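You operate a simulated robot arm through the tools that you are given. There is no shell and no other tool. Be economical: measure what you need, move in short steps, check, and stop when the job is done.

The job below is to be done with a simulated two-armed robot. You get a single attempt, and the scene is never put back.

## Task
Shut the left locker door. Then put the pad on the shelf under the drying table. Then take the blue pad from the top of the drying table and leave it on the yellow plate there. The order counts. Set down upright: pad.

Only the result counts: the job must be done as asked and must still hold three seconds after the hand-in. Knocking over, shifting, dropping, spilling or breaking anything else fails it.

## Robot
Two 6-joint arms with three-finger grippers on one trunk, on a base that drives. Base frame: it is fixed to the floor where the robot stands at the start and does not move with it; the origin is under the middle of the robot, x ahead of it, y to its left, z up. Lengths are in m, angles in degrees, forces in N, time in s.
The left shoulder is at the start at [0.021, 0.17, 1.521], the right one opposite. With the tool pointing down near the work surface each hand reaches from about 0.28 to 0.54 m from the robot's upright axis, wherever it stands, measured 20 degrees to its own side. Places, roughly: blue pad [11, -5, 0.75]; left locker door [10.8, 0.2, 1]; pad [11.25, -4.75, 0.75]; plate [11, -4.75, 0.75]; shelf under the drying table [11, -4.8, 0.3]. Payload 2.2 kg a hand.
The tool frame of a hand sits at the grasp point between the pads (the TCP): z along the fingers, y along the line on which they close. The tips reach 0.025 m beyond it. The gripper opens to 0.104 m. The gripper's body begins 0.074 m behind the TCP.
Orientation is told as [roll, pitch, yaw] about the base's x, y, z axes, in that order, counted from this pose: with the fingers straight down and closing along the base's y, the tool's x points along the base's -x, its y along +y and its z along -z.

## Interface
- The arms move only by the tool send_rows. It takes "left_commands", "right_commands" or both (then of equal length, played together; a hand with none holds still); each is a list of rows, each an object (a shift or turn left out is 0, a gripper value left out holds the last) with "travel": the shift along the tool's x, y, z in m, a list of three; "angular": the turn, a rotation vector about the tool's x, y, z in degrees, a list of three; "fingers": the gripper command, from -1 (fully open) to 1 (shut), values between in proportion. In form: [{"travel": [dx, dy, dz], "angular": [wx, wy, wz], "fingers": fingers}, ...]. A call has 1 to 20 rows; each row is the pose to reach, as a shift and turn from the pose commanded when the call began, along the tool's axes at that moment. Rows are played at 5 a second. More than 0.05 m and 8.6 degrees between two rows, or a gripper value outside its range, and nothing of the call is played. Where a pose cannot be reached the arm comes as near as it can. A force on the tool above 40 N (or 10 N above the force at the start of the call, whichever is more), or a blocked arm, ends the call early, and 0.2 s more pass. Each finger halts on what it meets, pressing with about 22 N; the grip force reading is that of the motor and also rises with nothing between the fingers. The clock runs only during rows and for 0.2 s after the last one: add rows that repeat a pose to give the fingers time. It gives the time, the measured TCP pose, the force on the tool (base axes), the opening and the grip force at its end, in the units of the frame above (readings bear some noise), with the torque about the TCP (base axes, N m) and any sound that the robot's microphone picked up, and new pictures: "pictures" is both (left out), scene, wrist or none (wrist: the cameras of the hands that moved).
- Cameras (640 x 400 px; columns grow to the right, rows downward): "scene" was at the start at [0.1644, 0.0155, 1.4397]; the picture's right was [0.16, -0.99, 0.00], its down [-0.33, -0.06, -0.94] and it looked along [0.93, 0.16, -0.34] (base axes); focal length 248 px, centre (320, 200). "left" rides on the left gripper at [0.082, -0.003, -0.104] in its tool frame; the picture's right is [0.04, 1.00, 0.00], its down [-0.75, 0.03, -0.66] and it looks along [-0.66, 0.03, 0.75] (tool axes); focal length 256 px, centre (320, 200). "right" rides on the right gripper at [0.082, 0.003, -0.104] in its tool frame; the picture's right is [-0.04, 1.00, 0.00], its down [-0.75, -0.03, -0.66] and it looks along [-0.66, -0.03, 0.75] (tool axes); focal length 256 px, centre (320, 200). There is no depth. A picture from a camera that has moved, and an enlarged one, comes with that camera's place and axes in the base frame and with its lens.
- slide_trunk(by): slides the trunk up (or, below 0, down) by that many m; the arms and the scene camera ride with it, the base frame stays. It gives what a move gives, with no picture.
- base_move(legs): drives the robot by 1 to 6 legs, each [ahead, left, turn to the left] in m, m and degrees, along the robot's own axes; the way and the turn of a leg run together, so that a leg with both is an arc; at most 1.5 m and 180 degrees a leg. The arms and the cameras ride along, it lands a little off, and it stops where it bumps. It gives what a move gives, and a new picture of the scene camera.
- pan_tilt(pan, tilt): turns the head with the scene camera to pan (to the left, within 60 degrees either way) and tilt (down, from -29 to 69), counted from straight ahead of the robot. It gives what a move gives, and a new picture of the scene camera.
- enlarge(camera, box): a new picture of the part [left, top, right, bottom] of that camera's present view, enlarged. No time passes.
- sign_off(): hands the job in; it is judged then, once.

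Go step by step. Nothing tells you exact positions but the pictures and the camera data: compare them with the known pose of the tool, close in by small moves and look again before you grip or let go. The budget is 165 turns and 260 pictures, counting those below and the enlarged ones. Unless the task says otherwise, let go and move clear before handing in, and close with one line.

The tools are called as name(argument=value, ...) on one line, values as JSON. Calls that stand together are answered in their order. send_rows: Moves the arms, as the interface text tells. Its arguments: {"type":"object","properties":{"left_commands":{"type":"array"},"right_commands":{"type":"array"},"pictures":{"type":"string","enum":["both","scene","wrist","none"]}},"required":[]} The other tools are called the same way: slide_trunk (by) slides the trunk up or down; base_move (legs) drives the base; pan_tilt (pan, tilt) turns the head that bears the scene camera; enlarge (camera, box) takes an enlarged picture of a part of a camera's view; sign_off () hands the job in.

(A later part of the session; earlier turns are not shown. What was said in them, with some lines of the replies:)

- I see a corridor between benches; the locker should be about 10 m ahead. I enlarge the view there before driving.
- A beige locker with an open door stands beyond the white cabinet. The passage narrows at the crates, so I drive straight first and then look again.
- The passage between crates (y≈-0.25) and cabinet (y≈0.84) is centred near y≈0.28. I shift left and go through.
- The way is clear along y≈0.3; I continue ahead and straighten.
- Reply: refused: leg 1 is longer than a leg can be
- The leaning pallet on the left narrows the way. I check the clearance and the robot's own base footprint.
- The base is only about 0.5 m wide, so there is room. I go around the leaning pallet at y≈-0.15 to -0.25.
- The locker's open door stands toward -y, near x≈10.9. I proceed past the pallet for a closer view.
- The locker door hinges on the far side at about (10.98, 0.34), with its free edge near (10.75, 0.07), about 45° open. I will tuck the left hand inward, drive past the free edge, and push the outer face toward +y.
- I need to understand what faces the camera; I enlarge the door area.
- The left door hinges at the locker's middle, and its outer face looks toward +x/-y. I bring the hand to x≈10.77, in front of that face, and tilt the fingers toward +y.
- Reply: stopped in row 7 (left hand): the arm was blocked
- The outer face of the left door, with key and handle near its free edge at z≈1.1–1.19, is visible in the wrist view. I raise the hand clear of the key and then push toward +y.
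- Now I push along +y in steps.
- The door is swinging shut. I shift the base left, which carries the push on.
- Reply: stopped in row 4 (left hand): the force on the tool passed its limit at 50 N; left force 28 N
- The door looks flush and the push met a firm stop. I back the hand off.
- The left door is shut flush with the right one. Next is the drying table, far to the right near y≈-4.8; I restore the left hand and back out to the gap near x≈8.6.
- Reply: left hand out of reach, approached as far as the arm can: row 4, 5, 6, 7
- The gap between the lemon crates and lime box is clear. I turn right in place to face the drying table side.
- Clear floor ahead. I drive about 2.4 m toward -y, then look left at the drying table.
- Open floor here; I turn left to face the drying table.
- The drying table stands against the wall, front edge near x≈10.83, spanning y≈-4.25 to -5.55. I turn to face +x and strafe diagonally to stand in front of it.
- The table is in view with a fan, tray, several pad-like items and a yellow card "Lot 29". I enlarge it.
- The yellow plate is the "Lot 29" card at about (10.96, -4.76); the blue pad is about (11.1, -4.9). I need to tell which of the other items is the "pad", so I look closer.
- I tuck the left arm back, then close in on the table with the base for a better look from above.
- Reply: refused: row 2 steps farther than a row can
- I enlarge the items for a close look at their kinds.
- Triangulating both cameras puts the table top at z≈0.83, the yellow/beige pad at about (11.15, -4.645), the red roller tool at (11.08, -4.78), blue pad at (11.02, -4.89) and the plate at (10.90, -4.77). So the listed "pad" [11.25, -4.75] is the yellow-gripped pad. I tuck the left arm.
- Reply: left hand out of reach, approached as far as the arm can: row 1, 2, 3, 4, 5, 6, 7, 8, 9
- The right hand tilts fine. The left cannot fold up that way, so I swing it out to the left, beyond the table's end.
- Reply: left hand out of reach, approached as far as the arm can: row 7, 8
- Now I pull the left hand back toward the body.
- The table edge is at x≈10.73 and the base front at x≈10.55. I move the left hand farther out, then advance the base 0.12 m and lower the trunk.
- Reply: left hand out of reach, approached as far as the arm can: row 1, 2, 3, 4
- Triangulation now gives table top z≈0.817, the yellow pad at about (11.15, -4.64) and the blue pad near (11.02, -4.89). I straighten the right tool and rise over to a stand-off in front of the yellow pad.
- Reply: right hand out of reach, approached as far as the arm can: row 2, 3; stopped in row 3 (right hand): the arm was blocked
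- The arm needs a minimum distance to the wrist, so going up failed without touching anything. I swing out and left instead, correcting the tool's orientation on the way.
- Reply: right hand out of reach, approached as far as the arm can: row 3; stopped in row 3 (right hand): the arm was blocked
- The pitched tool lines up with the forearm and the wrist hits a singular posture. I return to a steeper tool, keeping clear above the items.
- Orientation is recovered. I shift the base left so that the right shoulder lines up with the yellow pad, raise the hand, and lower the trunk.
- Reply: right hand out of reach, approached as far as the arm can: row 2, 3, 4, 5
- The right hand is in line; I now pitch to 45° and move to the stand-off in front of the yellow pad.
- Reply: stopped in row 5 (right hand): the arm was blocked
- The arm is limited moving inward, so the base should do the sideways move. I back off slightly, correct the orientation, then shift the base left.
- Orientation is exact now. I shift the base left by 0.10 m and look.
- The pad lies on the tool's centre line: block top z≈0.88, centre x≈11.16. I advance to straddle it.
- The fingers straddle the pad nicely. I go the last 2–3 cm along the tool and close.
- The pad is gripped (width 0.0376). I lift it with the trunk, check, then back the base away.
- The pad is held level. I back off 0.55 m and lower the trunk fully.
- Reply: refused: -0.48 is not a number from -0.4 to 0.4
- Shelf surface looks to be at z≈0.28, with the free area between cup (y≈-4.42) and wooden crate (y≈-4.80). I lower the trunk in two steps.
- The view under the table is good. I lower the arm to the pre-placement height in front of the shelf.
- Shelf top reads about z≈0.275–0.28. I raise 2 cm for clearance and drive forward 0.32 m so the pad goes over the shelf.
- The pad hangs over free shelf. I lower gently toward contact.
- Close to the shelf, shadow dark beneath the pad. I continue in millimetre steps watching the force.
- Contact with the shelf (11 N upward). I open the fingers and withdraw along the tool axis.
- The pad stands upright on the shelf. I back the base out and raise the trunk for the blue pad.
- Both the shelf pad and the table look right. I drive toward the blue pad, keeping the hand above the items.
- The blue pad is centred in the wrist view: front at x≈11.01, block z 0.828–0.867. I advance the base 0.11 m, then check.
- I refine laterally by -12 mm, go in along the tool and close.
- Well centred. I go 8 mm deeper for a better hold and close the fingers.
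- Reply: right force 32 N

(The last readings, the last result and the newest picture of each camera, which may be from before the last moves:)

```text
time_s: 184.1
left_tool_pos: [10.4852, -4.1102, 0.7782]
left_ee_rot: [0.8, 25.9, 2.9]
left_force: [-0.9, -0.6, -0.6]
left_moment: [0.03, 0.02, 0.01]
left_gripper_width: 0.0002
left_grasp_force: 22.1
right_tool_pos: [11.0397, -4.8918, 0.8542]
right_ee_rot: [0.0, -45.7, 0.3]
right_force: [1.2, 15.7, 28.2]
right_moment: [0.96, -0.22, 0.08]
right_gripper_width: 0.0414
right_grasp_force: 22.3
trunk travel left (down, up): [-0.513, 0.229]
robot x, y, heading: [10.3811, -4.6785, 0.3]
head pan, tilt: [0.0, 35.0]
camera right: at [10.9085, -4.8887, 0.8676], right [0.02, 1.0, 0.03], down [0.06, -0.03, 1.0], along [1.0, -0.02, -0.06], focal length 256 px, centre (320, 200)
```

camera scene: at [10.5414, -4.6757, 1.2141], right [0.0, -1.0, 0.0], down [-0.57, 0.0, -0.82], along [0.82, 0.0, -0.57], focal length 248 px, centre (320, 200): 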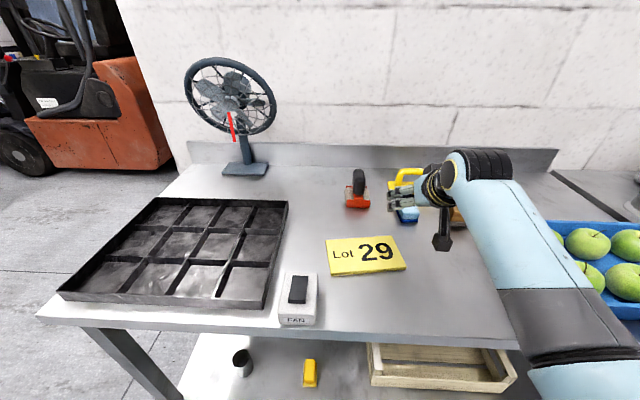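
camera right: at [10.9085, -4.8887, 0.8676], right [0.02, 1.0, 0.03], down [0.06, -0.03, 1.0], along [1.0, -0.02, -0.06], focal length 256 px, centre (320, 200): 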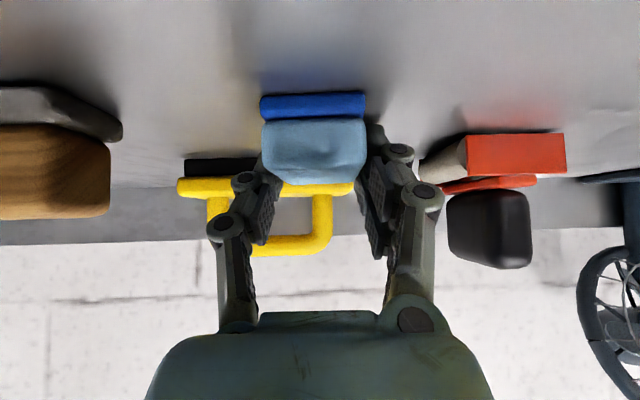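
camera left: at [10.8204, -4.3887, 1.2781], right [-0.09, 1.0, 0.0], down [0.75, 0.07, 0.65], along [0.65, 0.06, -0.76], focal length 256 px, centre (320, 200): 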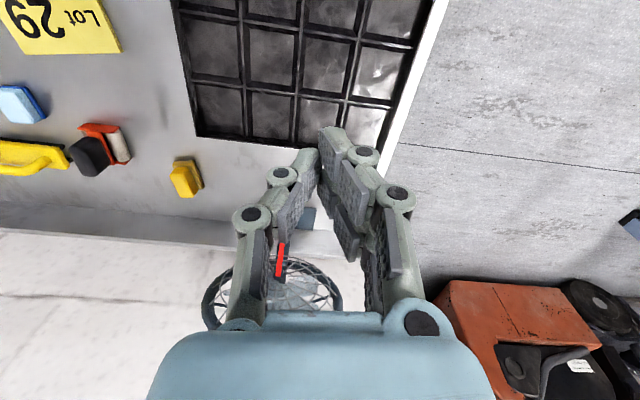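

The fingertips press on the table slightly, but the pad is gripped (0.0414). I lift straight up and check.

send_rows(right_commands=[{"travel": [-0.004, 0, -0.004]}, {"travel": [-0.012, 0, -0.012]}, {"travel": [-0.03, 0, -0.03]}, {"travel": [-0.045, 0, -0.045]}, {"travel": [-0.045, 0, -0.045]}])

```text
time_s: 185.3
left_tool_pos: [10.4853, -4.112, 0.7786]
left_ee_rot: [0.9, 25.9, 2.8]
left_force: [0.4, 0.5, -0.7]
left_moment: [0.0, 0.03, -0.01]
left_gripper_width: 0.0001
left_grasp_force: 21.9
right_tool_pos: [11.0383, -4.8968, 0.9076]
right_ee_rot: [0.0, -44.9, 0.2]
right_force: [0.0, 0.8, -0.2]
right_moment: [0.0, 0.02, -0.01]
right_gripper_width: 0.0416
right_grasp_force: 22.2
trunk travel left (down, up): [-0.513, 0.229]
robot x, y, heading: [10.3787, -4.676, 0.2]
head pan, tilt: [0.0, 35.0]
camera scene: at [10.5418, -4.6757, 1.214], right [0.0, -1.0, 0.0], down [-0.57, 0.0, -0.82], along [0.82, 0.0, -0.57], focal length 248 px, centre (320, 200)
camera right: at [10.9064, -4.8933, 0.924], right [0.02, 1.0, 0.03], down [0.07, -0.03, 1.0], along [1.0, -0.02, -0.07], focal length 256 px, centre (320, 200)
```

scene: 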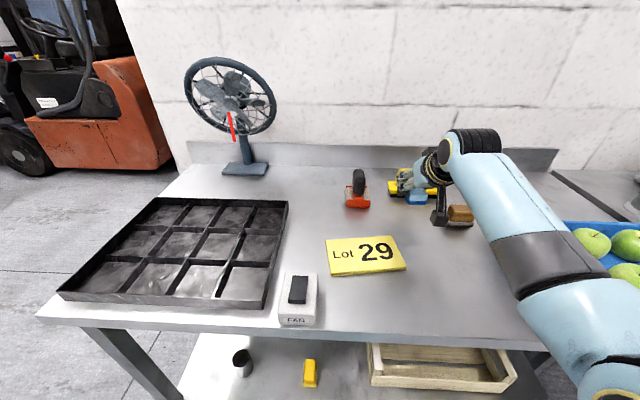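
right: 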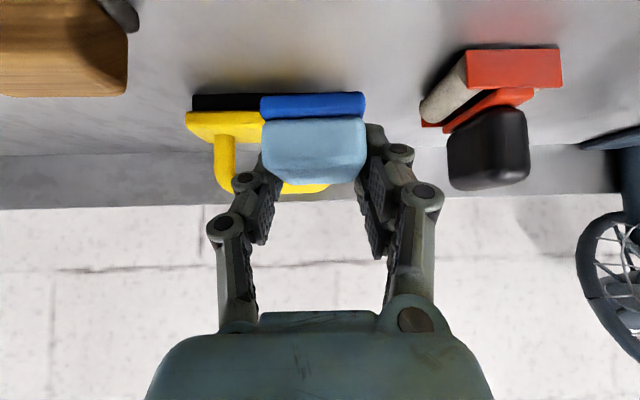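

The blue pad is lifted. The plate centre is about (10.90, -4.77); I move there with the base, back first and then left.

base_move(legs=[[-0.14, 0.0, 0], [0, 0.127, 0]])

enlarge(camera="right", box=[0, 0, 640, 400])

enlarge(camera="scene", box=[300, 180, 492, 300])

```text
time_s: 187.5
left_tool_pos: [10.336, -3.9849, 0.777]
left_ee_rot: [0.9, 25.9, 3.3]
left_force: [-0.3, 0.5, -0.5]
left_moment: [-0.01, 0.04, 0.0]
left_gripper_width: 0.0
left_grasp_force: 22.0
right_tool_pos: [10.8953, -4.7665, 0.9093]
right_ee_rot: [-0.1, -45.0, 0.7]
right_force: [-0.9, 1.1, -0.2]
right_moment: [-0.03, 0.02, 0.01]
right_gripper_width: 0.0412
right_grasp_force: 21.8
trunk travel left (down, up): [-0.513, 0.229]
robot x, y, heading: [10.2375, -4.551, 0.7]
head pan, tilt: [0.0, 35.0]
camera scene: at [10.3976, -4.5486, 1.214], right [0.01, -1.0, 0.0], down [-0.57, -0.01, -0.82], along [0.82, 0.01, -0.57], focal length 248 px, centre (320, 200)
```

scene: 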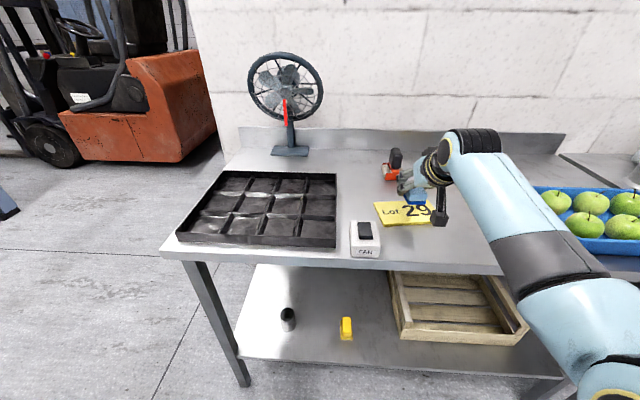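

```text
1.00 times, centred on (320, 200) of right (not enlarged: the box is as wide or as high as the picture)
camera zoom: at [10.7641, -4.7635, 0.9244], right [0.02, 1.0, 0.03], down [0.07, -0.03, 1.0], along [1.0, -0.01, -0.07], focal length 256 px, centre (320, 200)
```

zoom: 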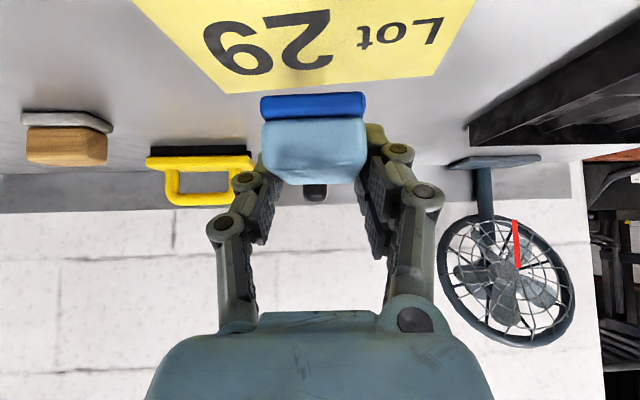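

```text
3.33 times, centred on (396, 240) of scene
camera zoom: at [10.3976, -4.5486, 1.214], right [0.01, -1.0, 0.0], down [-0.57, -0.01, -0.82], along [0.82, 0.01, -0.57], focal length 827 px, centre (67, 67)
```

zoom: 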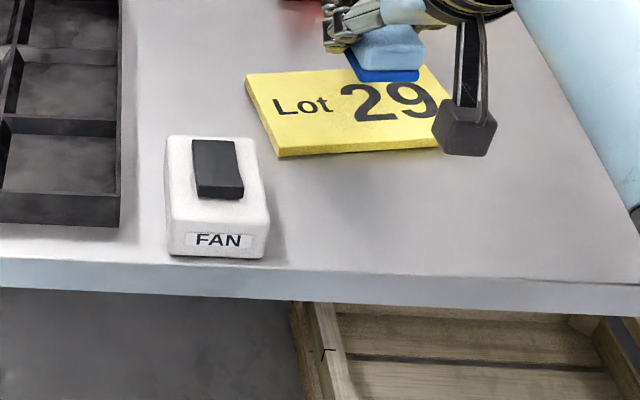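

The pad is above the plate; I shift 1 cm forward and lower toward it.

send_rows(right_commands=[{"travel": [0.005, -0.001, 0.014]}, {"travel": [0.0141, -0.002, 0.0283]}, {"travel": [0.0141, -0.002, 0.0283]}])

enlarge(camera="scene", box=[360, 160, 456, 220])

```text
time_s: 188.3
left_tool_pos: [10.3374, -3.9876, 0.7786]
left_ee_rot: [1.0, 26.0, 3.4]
left_force: [-0.1, -0.4, -1.0]
left_moment: [-0.03, 0.02, 0.02]
left_gripper_width: 0.0002
left_grasp_force: 22.2
right_tool_pos: [10.9056, -4.7674, 0.8798]
right_ee_rot: [0.2, -45.1, 0.6]
right_force: [-1.0, 0.7, -0.1]
right_moment: [0.01, 0.02, -0.01]
right_gripper_width: 0.0415
right_grasp_force: 21.9
trunk travel left (down, up): [-0.513, 0.229]
robot x, y, heading: [10.2351, -4.5509, 0.6]
head pan, tilt: [0.0, 35.0]
camera scene: at [10.3977, -4.5502, 1.214], right [0.01, -1.0, 0.0], down [-0.57, -0.01, -0.82], along [0.82, 0.01, -0.57], focal length 248 px, centre (320, 200)
camera right: at [10.7739, -4.7664, 0.8946], right [0.02, 1.0, 0.03], down [0.07, -0.03, 1.0], along [1.0, -0.01, -0.07], focal length 256 px, centre (320, 200)
```

scene: 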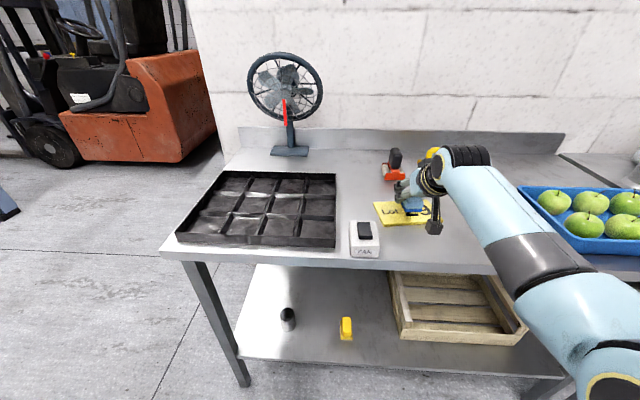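
right: 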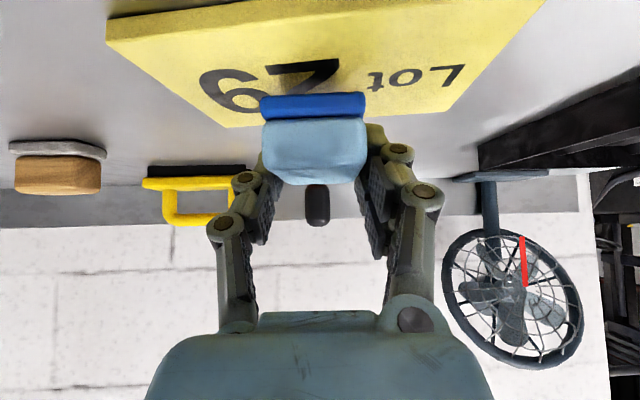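

```text
6.67 times, centred on (408, 190) of scene
camera zoom: at [10.3977, -4.5502, 1.214], right [0.01, -1.0, 0.0], down [-0.57, -0.01, -0.82], along [0.82, 0.01, -0.57], focal length 1654 px, centre (-267, 267)
```

zoom: 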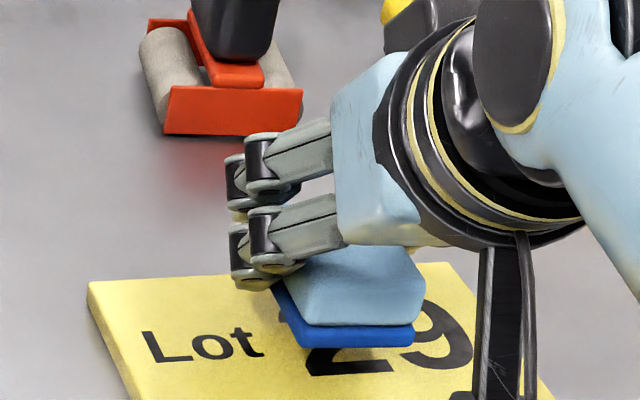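

Good placement over the plate. I lower in small steps until contact.

send_rows(right_commands=[{"travel": [0.0025, 0, 0.0025]}, {"travel": [0.005, 0, 0.005]}, {"travel": [0.005, 0, 0.005]}], pictures="none")

send_rows(right_commands=[{"travel": [0.0014, 0, 0.0014]}, {"travel": [0.0028, 0, 0.0028]}, {"travel": [0.0028, 0, 0.0028]}], pictures="none")

```text
time_s: 189.1
left_tool_pos: [10.3363, -3.9865, 0.7776]
left_ee_rot: [0.9, 25.9, 3.3]
left_force: [-0.7, -1.6, -1.0]
left_moment: [0.0, -0.01, -0.02]
left_gripper_width: 0.0003
left_grasp_force: 21.7
right_tool_pos: [10.9052, -4.7684, 0.8729]
right_ee_rot: [0.1, -45.1, 0.6]
right_force: [0.5, -0.2, -1.5]
right_moment: [0.02, 0.0, 0.02]
right_gripper_width: 0.0416
right_grasp_force: 22.2
trunk travel left (down, up): [-0.513, 0.229]
robot x, y, heading: [10.2389, -4.5514, 0.7]
head pan, tilt: [0.0, 35.0]
```

```text
time_s: 189.9
left_tool_pos: [10.3363, -3.9862, 0.778]
left_ee_rot: [1.0, 25.8, 3.3]
left_force: [-0.1, -1.3, 0.3]
left_moment: [0.01, -0.02, 0.01]
left_gripper_width: 0.0001
left_grasp_force: 22.1
right_tool_pos: [10.9056, -4.7684, 0.8681]
right_ee_rot: [0.1, -45.1, 0.6]
right_force: [0.6, -0.1, -0.5]
right_moment: [0.0, 0.0, 0.02]
right_gripper_width: 0.0412
right_grasp_force: 22.0
trunk travel left (down, up): [-0.513, 0.229]
robot x, y, heading: [10.2328, -4.5515, 0.7]
head pan, tilt: [0.0, 35.0]
```

send_rows(right_commands=[{"travel": [0.0014, 0, 0.0014]}, {"travel": [0.0021, 0, 0.0021]}, {"travel": [0.0021, 0, 0.0021]}], pictures="none")

send_rows(right_commands=[{"travel": [0.0011, 0, 0.0011]}, {"travel": [0.0018, 0, 0.0018]}, {"travel": [0.0018, 0, 0.0018]}], pictures="wrist")

```text
time_s: 190.7
left_tool_pos: [10.3366, -3.9874, 0.7785]
left_ee_rot: [1.0, 25.9, 3.3]
left_force: [-0.7, 0.3, -0.1]
left_moment: [0.01, 0.0, -0.02]
left_gripper_width: 0.0004
left_grasp_force: 22.1
right_tool_pos: [10.9048, -4.7691, 0.8647]
right_ee_rot: [0.0, -45.2, 0.6]
right_force: [0.2, -1.0, -0.2]
right_moment: [0.01, 0.02, 0.02]
right_gripper_width: 0.0413
right_grasp_force: 22.0
trunk travel left (down, up): [-0.513, 0.229]
robot x, y, heading: [10.2341, -4.5519, 0.6]
head pan, tilt: [0.0, 35.0]
```

```text
time_s: 191.5
left_tool_pos: [10.3371, -3.9872, 0.7781]
left_ee_rot: [0.9, 25.9, 3.3]
left_force: [0.3, 0.5, 0.4]
left_moment: [-0.01, 0.0, 0.02]
left_gripper_width: 0.0
left_grasp_force: 22.0
right_tool_pos: [10.9052, -4.7694, 0.863]
right_ee_rot: [0.0, -45.2, 0.7]
right_force: [0.0, 0.0, 4.7]
right_moment: [-0.08, -0.12, -0.01]
right_gripper_width: 0.0412
right_grasp_force: 21.9
trunk travel left (down, up): [-0.513, 0.229]
robot x, y, heading: [10.2343, -4.5532, 0.8]
head pan, tilt: [0.0, 35.0]
camera right: at [10.7743, -4.7665, 0.8787], right [0.02, 1.0, 0.03], down [0.07, -0.03, 1.0], along [1.0, -0.01, -0.07], focal length 256 px, centre (320, 200)
```

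right: 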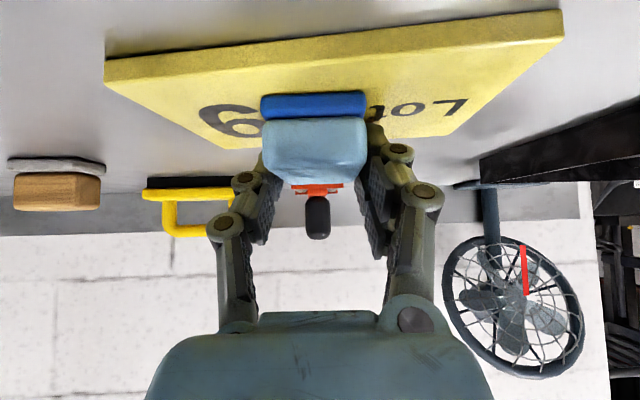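

Contact with the plate (about 5 N). I open gradually and withdraw along the tool axis.

send_rows(right_commands=[{"fingers": 0.15}, {"fingers": 0.0}, {"fingers": -0.3}, {"fingers": -0.6}, {"fingers": -0.6}, {"travel": [0, 0, -0.02]}, {"travel": [0, 0, -0.05]}, {"travel": [0, 0, -0.08]}, {"travel": [0, 0, -0.08]}])

```text
time_s: 193.5
left_tool_pos: [10.3372, -3.9869, 0.7778]
left_ee_rot: [0.9, 25.9, 3.3]
left_force: [0.1, -0.1, -0.3]
left_moment: [-0.02, 0.0, 0.0]
left_gripper_width: 0.0
left_grasp_force: 21.3
right_tool_pos: [10.8477, -4.7687, 0.9174]
right_ee_rot: [0.1, -45.1, 0.7]
right_force: [-0.5, 0.2, -0.3]
right_moment: [0.01, -0.01, 0.01]
right_gripper_width: 0.0832
right_grasp_force: 0.1
trunk travel left (down, up): [-0.513, 0.229]
robot x, y, heading: [10.2369, -4.5502, 0.6]
head pan, tilt: [0.0, 35.0]
camera scene: at [10.398, -4.5501, 1.214], right [0.01, -1.0, 0.0], down [-0.57, -0.01, -0.82], along [0.82, 0.01, -0.57], focal length 248 px, centre (320, 200)
camera right: at [10.716, -4.7668, 0.9334], right [0.02, 1.0, 0.03], down [0.07, -0.03, 1.0], along [1.0, -0.01, -0.07], focal length 256 px, centre (320, 200)
```

scene: 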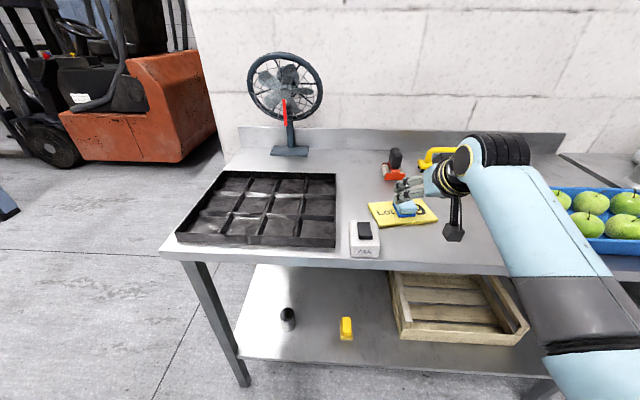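
right: 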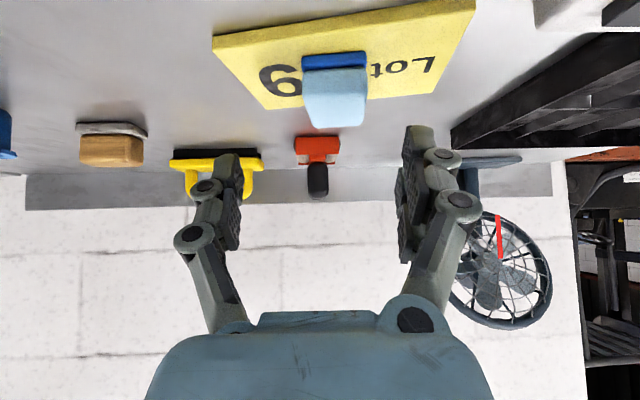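

The blue pad rests on the plate. I back the base away and verify.

base_move(legs=[[-0.35, 0.0, 0]])

enlarge(camera="scene", box=[300, 100, 540, 250])

enlarge(camera="scene", box=[280, 200, 440, 300])

```text
time_s: 195.8
left_tool_pos: [9.9771, -3.99, 0.7773]
left_ee_rot: [1.0, 25.9, 3.2]
left_force: [-0.8, 0.4, 0.0]
left_moment: [-0.01, -0.02, 0.0]
left_gripper_width: 0.0004
left_grasp_force: 21.8
right_tool_pos: [10.485, -4.7736, 0.9185]
right_ee_rot: [0.1, -45.2, 0.6]
right_force: [0.2, 1.2, 0.8]
right_moment: [-0.01, -0.01, -0.01]
right_gripper_width: 0.083
right_grasp_force: 0.0
trunk travel left (down, up): [-0.513, 0.229]
robot x, y, heading: [9.8782, -4.553, 0.5]
head pan, tilt: [0.0, 35.0]
camera scene: at [10.0361, -4.5539, 1.2142], right [0.01, -1.0, 0.0], down [-0.57, 0.0, -0.82], along [0.82, 0.01, -0.57], focal length 248 px, centre (320, 200)
```

scene: 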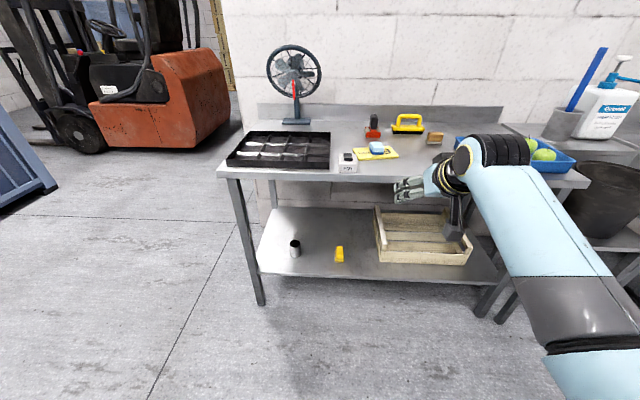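

```text
2.67 times, centred on (420, 175) of scene
camera zoom: at [10.0361, -4.5539, 1.2142], right [0.01, -1.0, 0.0], down [-0.57, 0.0, -0.82], along [0.82, 0.01, -0.57], focal length 661 px, centre (53, 267)
```

zoom: 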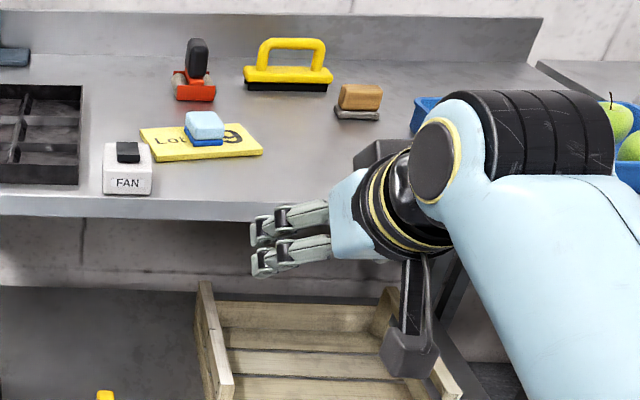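

```text
4.00 times, centred on (360, 250) of scene
camera zoom: at [10.0361, -4.5539, 1.2142], right [0.01, -1.0, 0.0], down [-0.57, 0.0, -0.82], along [0.82, 0.01, -0.57], focal length 992 px, centre (160, 0)
```

zoom: 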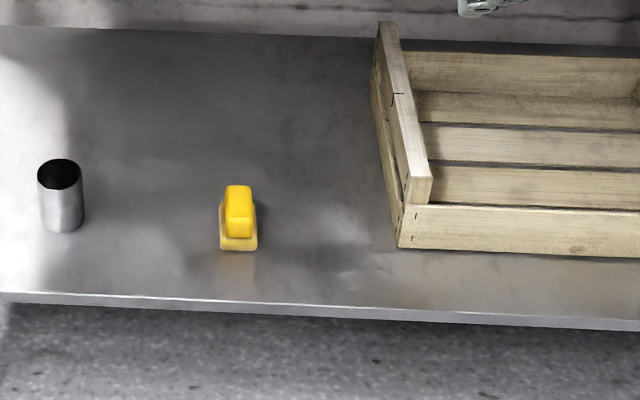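

Everything is in place: the blue pad is on the plate, the yellow-gripped pad is upright on the shelf, and the hands are clear. When I last saw the left locker door it was shut flush, so I hand in.

sign_off()

```text
The job is handed in.
```

The job is handed in: the left locker door is shut, the pad is upright on the shelf, and the blue pad is on the yellow plate. I took the yellow-gripped pad to be "the pad", as it best fit the listed position, and the plate may have slid about 1 cm when I let the blue pad go.
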